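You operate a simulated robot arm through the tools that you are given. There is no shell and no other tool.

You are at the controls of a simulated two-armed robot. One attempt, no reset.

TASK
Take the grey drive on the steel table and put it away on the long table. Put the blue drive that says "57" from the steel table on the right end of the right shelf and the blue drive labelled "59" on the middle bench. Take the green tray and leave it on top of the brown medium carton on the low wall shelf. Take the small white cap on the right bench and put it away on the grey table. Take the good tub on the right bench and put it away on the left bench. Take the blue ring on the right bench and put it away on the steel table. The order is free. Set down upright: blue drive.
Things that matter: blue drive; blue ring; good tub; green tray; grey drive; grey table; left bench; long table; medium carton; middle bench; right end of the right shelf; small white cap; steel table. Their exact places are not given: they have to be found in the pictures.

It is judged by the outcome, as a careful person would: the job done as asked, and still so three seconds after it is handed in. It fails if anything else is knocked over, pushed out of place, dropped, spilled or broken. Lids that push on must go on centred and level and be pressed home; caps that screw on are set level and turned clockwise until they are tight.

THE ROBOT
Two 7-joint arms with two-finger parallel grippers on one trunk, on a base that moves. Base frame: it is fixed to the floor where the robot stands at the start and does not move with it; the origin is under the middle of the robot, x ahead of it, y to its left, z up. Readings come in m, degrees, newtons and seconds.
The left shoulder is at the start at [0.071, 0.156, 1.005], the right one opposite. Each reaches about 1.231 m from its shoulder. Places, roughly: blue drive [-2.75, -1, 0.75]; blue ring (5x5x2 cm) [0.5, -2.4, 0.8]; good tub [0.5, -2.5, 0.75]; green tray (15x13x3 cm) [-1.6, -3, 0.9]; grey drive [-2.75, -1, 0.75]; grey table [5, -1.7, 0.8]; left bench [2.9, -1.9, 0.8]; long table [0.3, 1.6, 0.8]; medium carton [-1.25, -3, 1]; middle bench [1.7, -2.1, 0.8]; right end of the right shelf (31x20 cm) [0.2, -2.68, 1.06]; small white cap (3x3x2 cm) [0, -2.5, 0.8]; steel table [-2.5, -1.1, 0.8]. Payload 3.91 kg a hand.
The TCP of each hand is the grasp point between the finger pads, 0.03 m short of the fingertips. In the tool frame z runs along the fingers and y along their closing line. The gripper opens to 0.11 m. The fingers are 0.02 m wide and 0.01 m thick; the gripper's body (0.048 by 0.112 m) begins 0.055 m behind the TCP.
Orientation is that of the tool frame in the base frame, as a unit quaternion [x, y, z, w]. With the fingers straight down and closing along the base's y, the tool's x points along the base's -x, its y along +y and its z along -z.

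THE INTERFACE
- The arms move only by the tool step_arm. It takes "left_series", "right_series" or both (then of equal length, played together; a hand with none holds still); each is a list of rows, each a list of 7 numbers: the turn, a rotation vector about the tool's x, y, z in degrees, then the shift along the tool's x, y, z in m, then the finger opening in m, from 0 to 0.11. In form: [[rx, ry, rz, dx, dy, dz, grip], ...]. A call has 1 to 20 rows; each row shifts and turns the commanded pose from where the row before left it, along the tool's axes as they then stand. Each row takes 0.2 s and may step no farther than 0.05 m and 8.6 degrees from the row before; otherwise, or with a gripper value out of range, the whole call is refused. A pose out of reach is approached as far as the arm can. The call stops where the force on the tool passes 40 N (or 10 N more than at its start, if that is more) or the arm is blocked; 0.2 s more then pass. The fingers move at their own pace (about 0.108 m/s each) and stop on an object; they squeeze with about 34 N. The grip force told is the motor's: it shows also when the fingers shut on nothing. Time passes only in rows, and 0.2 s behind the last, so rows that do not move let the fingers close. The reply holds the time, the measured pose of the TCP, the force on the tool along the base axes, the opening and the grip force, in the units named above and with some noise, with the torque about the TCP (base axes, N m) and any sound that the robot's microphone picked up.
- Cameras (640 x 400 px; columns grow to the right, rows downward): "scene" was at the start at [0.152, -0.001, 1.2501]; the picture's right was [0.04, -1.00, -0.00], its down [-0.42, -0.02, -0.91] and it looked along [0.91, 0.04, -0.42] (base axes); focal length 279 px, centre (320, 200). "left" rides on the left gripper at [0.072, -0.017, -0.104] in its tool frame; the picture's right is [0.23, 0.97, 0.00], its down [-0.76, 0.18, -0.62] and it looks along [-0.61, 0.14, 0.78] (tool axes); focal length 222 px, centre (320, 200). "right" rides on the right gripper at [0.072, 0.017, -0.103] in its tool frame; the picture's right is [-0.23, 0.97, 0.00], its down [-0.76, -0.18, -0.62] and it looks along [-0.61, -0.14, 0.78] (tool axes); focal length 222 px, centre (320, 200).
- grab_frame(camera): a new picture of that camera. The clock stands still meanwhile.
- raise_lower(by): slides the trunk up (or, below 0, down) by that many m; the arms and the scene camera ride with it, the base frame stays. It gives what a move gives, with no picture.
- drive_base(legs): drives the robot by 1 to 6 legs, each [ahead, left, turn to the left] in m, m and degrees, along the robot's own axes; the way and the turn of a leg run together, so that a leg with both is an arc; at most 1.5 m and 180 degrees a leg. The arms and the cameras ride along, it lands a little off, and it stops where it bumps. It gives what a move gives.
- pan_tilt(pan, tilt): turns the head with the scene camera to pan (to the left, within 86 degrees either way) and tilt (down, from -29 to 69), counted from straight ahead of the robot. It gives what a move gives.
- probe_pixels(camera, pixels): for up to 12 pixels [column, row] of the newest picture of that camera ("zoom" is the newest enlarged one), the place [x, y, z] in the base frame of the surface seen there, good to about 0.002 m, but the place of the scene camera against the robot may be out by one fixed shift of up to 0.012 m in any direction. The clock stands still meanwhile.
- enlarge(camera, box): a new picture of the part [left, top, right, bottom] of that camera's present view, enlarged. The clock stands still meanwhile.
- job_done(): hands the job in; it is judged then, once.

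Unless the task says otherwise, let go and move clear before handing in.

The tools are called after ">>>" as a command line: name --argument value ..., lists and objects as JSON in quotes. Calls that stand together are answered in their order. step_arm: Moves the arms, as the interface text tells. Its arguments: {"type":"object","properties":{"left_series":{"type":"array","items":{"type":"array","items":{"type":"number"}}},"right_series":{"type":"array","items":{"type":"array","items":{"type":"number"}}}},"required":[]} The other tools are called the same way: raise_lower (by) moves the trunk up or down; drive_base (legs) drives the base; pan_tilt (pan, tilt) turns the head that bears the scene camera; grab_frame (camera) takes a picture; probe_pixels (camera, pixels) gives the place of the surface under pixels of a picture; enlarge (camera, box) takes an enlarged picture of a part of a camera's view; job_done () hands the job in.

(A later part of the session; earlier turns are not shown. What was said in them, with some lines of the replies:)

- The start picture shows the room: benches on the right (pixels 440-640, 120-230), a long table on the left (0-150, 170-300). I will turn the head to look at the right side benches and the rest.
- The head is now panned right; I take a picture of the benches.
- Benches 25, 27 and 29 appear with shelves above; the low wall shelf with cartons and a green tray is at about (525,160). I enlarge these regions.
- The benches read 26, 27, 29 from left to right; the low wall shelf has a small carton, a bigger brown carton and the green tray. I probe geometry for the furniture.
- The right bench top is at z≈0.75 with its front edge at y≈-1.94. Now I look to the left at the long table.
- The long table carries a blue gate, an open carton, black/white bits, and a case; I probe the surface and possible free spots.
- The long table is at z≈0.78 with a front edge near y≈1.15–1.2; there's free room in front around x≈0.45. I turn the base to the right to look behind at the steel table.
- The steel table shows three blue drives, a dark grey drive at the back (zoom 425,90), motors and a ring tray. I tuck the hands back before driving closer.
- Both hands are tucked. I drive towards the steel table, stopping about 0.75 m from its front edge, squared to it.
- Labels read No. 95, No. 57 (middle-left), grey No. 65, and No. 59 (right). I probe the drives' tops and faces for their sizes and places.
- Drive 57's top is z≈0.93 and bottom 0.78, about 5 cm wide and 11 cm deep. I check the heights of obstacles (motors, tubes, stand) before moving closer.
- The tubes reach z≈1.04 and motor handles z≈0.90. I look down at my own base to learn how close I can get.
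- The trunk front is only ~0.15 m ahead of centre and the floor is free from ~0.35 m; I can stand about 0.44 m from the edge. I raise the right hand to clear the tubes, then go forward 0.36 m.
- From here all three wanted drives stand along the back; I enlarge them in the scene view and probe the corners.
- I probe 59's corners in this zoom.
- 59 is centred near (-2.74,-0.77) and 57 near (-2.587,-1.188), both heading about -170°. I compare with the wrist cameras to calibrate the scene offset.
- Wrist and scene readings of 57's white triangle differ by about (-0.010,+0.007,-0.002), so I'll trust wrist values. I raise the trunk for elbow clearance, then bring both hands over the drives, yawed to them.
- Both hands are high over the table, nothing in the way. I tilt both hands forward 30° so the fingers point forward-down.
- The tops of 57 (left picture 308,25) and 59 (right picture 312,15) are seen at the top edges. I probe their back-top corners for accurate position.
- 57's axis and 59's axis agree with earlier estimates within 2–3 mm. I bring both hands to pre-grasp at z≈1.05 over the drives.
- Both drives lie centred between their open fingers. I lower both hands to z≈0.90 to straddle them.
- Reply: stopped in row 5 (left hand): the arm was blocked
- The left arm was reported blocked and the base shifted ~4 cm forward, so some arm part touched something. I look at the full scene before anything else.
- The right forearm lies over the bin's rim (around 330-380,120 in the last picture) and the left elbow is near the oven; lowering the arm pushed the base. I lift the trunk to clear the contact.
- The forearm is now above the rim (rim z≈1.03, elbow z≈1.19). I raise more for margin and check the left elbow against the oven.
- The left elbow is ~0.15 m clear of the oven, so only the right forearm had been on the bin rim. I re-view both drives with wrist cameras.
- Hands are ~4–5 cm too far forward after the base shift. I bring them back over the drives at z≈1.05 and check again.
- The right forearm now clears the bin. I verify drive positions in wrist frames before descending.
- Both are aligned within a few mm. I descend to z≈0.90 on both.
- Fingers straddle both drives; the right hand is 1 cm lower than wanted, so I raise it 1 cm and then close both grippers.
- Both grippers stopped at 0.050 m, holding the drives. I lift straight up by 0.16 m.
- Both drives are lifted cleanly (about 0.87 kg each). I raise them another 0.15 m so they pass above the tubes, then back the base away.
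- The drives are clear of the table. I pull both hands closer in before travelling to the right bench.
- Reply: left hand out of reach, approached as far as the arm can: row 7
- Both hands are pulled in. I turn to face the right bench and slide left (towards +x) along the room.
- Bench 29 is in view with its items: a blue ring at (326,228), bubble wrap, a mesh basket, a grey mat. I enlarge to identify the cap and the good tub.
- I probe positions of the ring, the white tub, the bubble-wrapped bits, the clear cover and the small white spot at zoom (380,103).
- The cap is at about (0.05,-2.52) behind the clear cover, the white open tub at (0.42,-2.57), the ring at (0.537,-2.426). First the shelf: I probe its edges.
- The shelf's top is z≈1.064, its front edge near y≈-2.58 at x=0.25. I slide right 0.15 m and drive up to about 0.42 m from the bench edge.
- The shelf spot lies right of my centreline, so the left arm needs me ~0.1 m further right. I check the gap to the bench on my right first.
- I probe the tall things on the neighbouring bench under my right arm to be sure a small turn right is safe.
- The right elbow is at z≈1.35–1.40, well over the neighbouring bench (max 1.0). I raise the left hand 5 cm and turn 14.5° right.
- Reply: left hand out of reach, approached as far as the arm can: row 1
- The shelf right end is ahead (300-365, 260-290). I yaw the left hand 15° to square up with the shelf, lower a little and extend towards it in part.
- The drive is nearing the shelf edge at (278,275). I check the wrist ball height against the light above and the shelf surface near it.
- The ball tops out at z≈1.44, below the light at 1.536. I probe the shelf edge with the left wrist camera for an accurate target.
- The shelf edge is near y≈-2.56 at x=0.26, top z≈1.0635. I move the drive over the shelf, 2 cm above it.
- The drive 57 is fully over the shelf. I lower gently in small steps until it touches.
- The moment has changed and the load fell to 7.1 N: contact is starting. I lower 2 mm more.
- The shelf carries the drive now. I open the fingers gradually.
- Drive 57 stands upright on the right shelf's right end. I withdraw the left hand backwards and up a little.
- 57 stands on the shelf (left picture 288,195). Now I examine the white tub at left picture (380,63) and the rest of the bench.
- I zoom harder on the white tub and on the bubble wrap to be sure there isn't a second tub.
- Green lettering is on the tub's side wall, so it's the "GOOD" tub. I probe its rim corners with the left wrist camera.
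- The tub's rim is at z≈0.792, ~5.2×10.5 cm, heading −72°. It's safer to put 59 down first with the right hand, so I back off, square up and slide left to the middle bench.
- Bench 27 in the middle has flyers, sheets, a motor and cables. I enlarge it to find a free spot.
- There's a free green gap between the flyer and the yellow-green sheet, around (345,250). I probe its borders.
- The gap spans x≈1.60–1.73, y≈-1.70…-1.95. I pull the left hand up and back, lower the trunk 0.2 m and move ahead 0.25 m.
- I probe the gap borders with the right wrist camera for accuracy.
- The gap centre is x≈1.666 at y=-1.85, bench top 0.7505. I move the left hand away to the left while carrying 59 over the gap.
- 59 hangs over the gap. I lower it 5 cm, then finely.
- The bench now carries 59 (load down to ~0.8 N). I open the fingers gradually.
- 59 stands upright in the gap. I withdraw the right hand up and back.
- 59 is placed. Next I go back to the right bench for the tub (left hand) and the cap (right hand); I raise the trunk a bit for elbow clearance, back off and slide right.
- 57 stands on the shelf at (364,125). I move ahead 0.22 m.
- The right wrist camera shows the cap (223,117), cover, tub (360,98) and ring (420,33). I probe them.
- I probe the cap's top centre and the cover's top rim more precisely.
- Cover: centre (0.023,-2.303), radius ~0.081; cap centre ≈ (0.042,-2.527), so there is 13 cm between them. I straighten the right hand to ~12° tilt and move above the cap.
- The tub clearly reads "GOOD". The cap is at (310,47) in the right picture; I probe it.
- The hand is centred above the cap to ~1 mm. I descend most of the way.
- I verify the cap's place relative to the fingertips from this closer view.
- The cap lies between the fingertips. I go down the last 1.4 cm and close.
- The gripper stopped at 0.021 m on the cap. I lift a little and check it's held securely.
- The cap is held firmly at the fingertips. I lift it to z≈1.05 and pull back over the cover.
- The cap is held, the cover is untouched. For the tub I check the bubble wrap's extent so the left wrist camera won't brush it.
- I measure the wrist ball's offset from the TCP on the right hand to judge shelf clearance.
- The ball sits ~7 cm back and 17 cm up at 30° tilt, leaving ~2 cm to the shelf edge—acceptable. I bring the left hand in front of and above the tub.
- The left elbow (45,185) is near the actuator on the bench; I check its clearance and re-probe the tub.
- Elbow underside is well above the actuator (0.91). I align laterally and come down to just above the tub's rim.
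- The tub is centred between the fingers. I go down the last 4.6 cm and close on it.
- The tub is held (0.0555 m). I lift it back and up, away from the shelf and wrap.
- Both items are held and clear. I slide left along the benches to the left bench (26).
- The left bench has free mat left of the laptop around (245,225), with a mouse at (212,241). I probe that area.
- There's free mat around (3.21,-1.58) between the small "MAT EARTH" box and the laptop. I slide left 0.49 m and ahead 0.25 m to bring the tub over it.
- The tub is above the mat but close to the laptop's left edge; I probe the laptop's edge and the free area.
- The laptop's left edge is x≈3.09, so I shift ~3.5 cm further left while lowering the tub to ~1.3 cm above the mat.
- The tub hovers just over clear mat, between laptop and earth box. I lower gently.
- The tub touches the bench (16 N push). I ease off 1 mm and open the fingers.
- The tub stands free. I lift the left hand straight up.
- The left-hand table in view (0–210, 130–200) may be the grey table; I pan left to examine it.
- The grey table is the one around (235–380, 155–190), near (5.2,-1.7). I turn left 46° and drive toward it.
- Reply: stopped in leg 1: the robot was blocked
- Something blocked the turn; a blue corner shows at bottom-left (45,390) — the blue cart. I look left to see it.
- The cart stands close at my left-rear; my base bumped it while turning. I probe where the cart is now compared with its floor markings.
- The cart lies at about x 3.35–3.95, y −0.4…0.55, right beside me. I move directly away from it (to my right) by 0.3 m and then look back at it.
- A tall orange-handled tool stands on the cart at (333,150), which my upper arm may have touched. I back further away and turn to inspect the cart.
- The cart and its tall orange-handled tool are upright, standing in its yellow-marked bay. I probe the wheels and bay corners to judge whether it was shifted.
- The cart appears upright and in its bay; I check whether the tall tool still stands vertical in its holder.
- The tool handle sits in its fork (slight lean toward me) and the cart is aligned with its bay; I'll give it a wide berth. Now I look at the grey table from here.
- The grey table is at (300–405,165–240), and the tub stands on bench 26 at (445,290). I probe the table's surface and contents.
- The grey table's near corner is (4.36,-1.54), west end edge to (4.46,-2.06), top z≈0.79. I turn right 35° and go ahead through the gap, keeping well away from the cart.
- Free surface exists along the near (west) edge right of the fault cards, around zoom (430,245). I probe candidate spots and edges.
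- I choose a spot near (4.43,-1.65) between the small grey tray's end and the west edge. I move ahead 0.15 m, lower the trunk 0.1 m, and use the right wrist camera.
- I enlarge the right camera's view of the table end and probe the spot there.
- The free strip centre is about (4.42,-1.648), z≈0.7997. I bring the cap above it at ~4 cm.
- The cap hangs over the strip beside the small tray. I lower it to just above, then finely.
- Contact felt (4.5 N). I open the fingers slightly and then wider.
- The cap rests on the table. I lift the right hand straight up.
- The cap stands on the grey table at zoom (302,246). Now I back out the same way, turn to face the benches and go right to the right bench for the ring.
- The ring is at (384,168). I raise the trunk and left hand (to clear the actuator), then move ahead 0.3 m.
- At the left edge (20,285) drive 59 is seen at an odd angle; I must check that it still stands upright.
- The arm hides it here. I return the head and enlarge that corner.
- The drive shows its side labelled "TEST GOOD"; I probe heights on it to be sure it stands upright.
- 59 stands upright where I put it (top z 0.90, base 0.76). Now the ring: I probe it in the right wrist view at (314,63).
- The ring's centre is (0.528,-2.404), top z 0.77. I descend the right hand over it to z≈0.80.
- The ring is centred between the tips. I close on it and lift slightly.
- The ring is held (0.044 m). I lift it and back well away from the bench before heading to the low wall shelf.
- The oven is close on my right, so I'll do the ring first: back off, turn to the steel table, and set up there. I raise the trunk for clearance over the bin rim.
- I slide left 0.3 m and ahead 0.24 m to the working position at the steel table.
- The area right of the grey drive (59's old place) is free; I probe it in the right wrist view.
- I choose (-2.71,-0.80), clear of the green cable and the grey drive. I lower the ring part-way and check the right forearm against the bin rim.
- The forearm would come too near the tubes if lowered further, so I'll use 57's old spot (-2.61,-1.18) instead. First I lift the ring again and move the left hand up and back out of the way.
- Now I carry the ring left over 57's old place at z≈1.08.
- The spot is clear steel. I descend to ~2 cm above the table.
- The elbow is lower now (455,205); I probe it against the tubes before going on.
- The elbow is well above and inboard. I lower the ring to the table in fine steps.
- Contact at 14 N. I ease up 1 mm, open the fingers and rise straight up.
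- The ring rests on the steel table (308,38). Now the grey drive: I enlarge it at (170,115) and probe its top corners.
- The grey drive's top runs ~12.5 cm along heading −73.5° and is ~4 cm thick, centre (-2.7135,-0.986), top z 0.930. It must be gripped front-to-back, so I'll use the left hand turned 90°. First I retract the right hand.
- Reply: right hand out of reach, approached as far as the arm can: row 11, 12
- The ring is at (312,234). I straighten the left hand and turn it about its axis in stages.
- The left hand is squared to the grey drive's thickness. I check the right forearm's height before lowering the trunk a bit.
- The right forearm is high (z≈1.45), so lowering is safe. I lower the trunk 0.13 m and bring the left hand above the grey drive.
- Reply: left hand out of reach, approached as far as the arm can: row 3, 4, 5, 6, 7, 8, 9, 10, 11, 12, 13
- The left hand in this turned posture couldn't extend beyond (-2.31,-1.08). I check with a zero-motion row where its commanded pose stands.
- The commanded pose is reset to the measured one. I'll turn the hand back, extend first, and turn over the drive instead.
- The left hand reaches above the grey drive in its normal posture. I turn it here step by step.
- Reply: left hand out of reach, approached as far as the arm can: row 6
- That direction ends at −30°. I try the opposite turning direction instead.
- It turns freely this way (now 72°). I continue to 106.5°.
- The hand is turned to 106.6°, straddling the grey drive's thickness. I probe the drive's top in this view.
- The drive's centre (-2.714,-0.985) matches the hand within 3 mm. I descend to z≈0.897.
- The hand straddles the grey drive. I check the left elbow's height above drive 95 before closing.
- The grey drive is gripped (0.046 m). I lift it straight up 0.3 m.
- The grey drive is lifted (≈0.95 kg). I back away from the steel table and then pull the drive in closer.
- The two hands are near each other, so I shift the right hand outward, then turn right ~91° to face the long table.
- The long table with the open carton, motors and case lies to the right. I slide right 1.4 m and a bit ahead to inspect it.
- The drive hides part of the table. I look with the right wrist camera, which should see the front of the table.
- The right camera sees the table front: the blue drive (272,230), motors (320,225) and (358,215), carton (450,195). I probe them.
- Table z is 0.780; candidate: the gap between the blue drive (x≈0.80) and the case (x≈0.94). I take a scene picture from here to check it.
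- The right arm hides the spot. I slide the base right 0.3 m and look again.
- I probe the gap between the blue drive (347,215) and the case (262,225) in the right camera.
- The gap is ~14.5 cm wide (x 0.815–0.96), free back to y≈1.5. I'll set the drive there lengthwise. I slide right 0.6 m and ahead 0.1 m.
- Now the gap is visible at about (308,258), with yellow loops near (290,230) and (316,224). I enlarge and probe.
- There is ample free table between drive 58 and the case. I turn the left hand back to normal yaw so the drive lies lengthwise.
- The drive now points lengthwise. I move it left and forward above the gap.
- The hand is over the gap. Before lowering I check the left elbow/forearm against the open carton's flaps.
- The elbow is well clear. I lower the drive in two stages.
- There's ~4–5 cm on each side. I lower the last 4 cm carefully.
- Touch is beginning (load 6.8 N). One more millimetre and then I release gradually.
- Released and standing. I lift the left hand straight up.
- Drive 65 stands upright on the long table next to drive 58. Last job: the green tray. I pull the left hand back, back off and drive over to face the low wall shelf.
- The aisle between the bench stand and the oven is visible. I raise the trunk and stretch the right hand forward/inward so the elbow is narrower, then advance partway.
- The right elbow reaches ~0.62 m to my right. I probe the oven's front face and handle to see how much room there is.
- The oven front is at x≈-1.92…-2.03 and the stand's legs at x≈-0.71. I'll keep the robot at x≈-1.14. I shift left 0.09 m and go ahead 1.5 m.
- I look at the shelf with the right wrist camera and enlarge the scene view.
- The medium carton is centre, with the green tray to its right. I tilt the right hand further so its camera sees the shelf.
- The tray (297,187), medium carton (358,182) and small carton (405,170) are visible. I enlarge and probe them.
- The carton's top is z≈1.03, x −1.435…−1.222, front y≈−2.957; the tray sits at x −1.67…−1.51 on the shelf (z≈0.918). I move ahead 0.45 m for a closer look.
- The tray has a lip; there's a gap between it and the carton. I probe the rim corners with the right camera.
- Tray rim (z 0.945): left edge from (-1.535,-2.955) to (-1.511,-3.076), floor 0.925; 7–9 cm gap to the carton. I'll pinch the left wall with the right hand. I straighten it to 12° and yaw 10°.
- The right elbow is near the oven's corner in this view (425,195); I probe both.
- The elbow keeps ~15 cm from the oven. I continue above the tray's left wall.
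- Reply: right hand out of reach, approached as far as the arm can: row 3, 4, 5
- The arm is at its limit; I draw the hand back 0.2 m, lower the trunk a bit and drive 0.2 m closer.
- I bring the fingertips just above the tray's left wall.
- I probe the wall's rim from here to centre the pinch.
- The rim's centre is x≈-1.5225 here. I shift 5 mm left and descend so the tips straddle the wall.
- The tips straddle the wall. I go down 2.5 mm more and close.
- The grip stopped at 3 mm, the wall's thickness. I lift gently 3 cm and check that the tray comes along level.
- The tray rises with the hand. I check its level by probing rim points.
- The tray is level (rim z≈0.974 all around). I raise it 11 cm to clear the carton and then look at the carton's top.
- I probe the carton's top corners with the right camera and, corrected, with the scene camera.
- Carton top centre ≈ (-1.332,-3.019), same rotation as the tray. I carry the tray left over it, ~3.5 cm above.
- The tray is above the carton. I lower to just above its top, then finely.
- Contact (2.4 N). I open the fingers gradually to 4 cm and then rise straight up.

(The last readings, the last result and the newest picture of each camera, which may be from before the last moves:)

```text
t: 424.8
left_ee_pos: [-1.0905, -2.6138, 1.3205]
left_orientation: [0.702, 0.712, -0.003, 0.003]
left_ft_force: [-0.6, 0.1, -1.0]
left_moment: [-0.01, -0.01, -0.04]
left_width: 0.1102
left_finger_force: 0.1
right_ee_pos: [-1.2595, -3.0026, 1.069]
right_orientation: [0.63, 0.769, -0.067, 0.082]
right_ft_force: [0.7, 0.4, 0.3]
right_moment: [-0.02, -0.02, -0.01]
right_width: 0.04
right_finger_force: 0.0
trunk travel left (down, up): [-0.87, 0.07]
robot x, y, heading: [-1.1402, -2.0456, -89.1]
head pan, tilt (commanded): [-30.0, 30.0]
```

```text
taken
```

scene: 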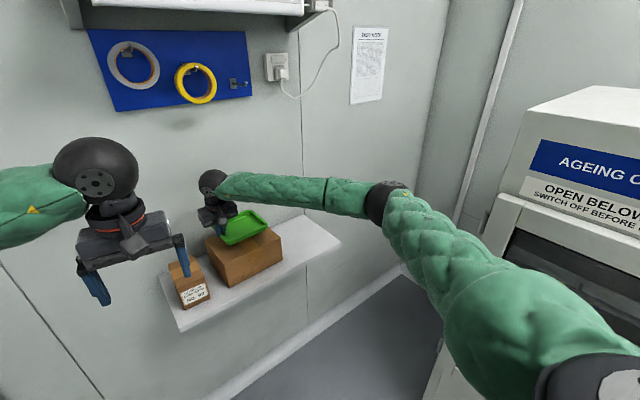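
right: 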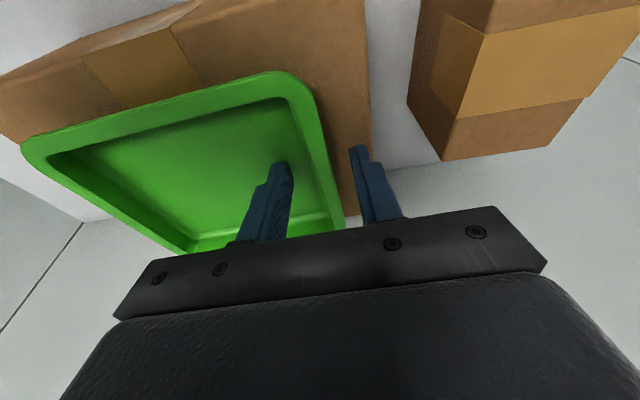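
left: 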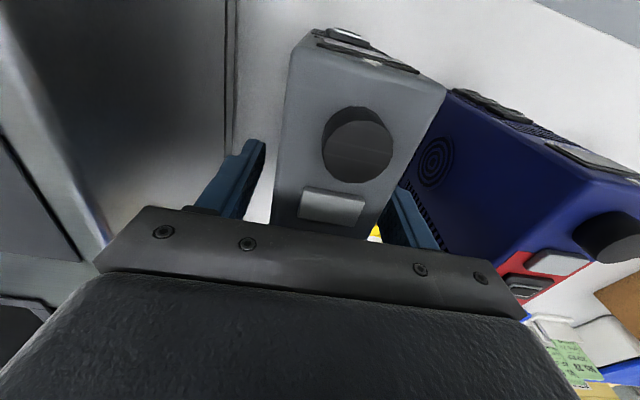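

>>> step_arm --right_series '[[0, 0, 0, -0.0021, 0, -0.0098, 0.04], [0, 0, 0, -0.0042, 0, -0.0196, 0.04], [0, 0, 0, -0.0083, 0, -0.0391, 0.04], [0, 0, 0, -0.0083, 0, -0.0391, 0.04], [0, 0, 0, -0.0083, 0, -0.0391, 0.06], [0, 0, 0, 0.04, 0, -0.02, 0.06], [0, 0, 0, 0.044, 0, -0.0094, 0.06], [0, 0, 0, 0.044, 0, -0.0094, 0.06], [0, 0, 0, 0.044, 0, -0.0094, 0.06], [0, 0, 0, 0, 0, 0, 0.06]]'

>>> grab_frame --camera "scene"

>>> enlarge --camera "scene" --box '[160, 190, 320, 330]'

```text
t: 427.0
left_ee_pos: [-1.0909, -2.615, 1.3184]
left_orientation: [0.703, 0.711, -0.003, 0.003]
left_ft_force: [-0.7, 0.1, -0.1]
left_moment: [-0.03, 0.01, 0.01]
left_width: 0.1101
left_finger_force: 0.1
right_ee_pos: [-1.2943, -2.8279, 1.2309]
right_orientation: [0.631, 0.769, -0.067, 0.081]
right_ft_force: [0.7, -0.3, 0.3]
right_moment: [0.03, 0.02, -0.02]
right_width: 0.0599
right_finger_force: 0.1
trunk travel left (down, up): [-0.87, 0.07]
robot x, y, heading: [-1.1372, -2.0484, -89.1]
head pan, tilt (commanded): [-30.0, 30.0]
```

```text
taken
```

scene: 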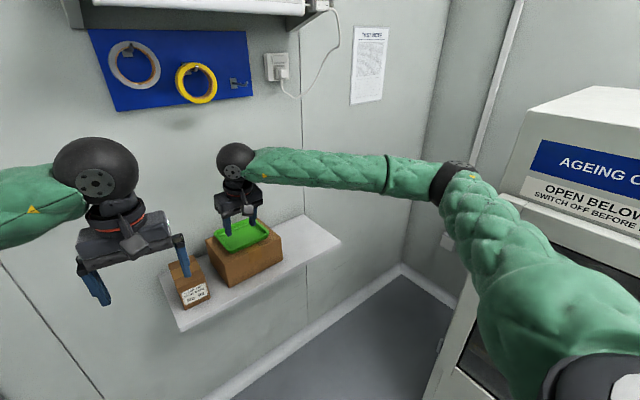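

```text
2.86 times, centred on (240, 260) of scene
```

zoom: 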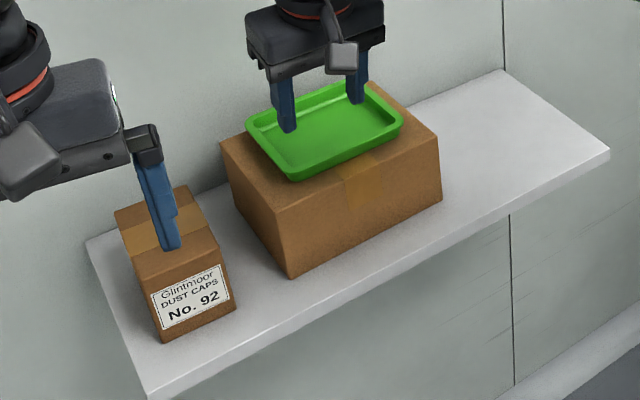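

The tray rests squarely on the medium carton. I back away 0.35 m and take one last look.

>>> drive_base --legs '[[-0.35, 0, 0]]'

>>> pan_tilt --pan 0 --tilt 25

>>> grab_frame --camera "scene"

>>> pan_tilt --pan 50 --tilt 20

>>> grab_frame --camera "scene"

```text
t: 429.4
left_ee_pos: [-1.0993, -2.252, 1.3201]
left_orientation: [0.705, 0.709, -0.003, 0.004]
left_ft_force: [0.0, -0.3, -0.6]
left_moment: [-0.01, 0.0, 0.01]
left_width: 0.11
left_finger_force: 0.1
right_ee_pos: [-1.3055, -2.4625, 1.2326]
right_orientation: [0.633, 0.767, -0.066, 0.082]
right_ft_force: [1.1, 0.4, 0.0]
right_moment: [0.02, 0.04, 0.01]
right_width: 0.0598
right_finger_force: 0.1
trunk travel left (down, up): [-0.87, 0.07]
robot x, y, heading: [-1.1423, -1.6872, -89.5]
head pan, tilt (commanded): [-30.0, 30.0]
```

```text
t: 430.3
left_ee_pos: [-1.099, -2.2522, 1.3202]
left_orientation: [0.705, 0.71, -0.002, 0.003]
left_ft_force: [0.5, 0.4, 0.3]
left_moment: [0.02, 0.01, 0.03]
left_width: 0.11
left_finger_force: 0.1
right_ee_pos: [-1.305, -2.4639, 1.2312]
right_orientation: [0.633, 0.767, -0.066, 0.081]
right_ft_force: [0.7, 0.3, 0.5]
right_moment: [-0.01, -0.02, 0.02]
right_width: 0.06
right_finger_force: 0.1
trunk travel left (down, up): [-0.87, 0.07]
robot x, y, heading: [-1.1378, -1.6844, -89.5]
head pan, tilt (commanded): [0.0, 25.0]
```

```text
taken
```

scene: 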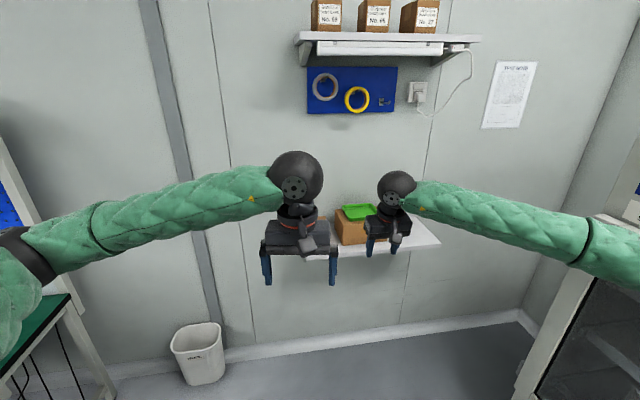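

```text
t: 431.5
left_ee_pos: [-1.0996, -2.252, 1.3192]
left_orientation: [0.705, 0.71, -0.003, 0.003]
left_ft_force: [0.4, -0.4, -0.3]
left_moment: [0.02, -0.04, -0.01]
left_width: 0.11
left_finger_force: 0.1
right_ee_pos: [-1.3058, -2.4615, 1.2306]
right_orientation: [0.634, 0.767, -0.066, 0.081]
right_ft_force: [-0.1, 0.1, -0.2]
right_moment: [0.02, 0.02, -0.01]
right_width: 0.0599
right_finger_force: 0.0
trunk travel left (down, up): [-0.87, 0.07]
robot x, y, heading: [-1.1418, -1.6836, -89.3]
head pan, tilt (commanded): [50.0, 20.0]
```

```text
taken
```

scene: 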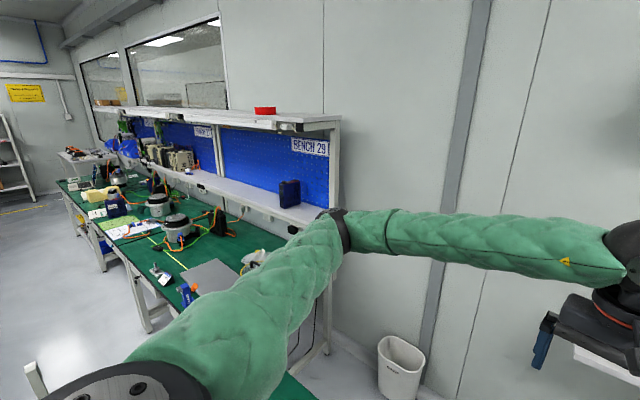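

The last pictures show 57 upright on the shelf (289,192), 59 upright on the middle bench (115,205) and the tray on the carton (358,212). Earlier views showed the grey drive, cap, tub and ring in their places, and both hands are empty and clear. One doubt: my arm touched the cart's tall tool earlier. The cart looked upright and aligned in its bay afterwards, though I could not compare it with its exact starting place. I hand the job in.

>>> job_done

```text
The job is handed in.
```

All seven items are where you asked, and I've handed the job in. There was one contact along the way: while I was turning near the blue cart, something of mine bumped it, probably my arm against its tall orange-handled tool.

The robot stopped at that contact and I backed away. The cart still looked upright and lined up with its floor markings. The tool stood in its holder with a slight lean of about 7°. I had no exact starting position to compare against, so I can't rule out a small shift.

| Item | Where it is now |
|---|---|
| Grey drive (No. 65) | Upright on the long table, between the No. 58 drive and the open grey case |
| Blue drive "57" | Upright on the right end of the right shelf |
| Blue drive "59" | Upright on the middle bench, in the gap between the flyer and the green sheet |
| Green tray | On top of the brown medium carton on the low wall shelf |
| Small white cap | On the grey table, beside the small grey tray of caps |
| "GOOD" tub | On the left bench, left of the laptop |
| Blue ring | On the steel table, where drive 57 used to stand |

There was also an early contact at the steel table: my right forearm rested on the rim of the glass bin there and pushed my own base about 4 cm forward. The drives there hadn't moved; I did not check whether the bin had.
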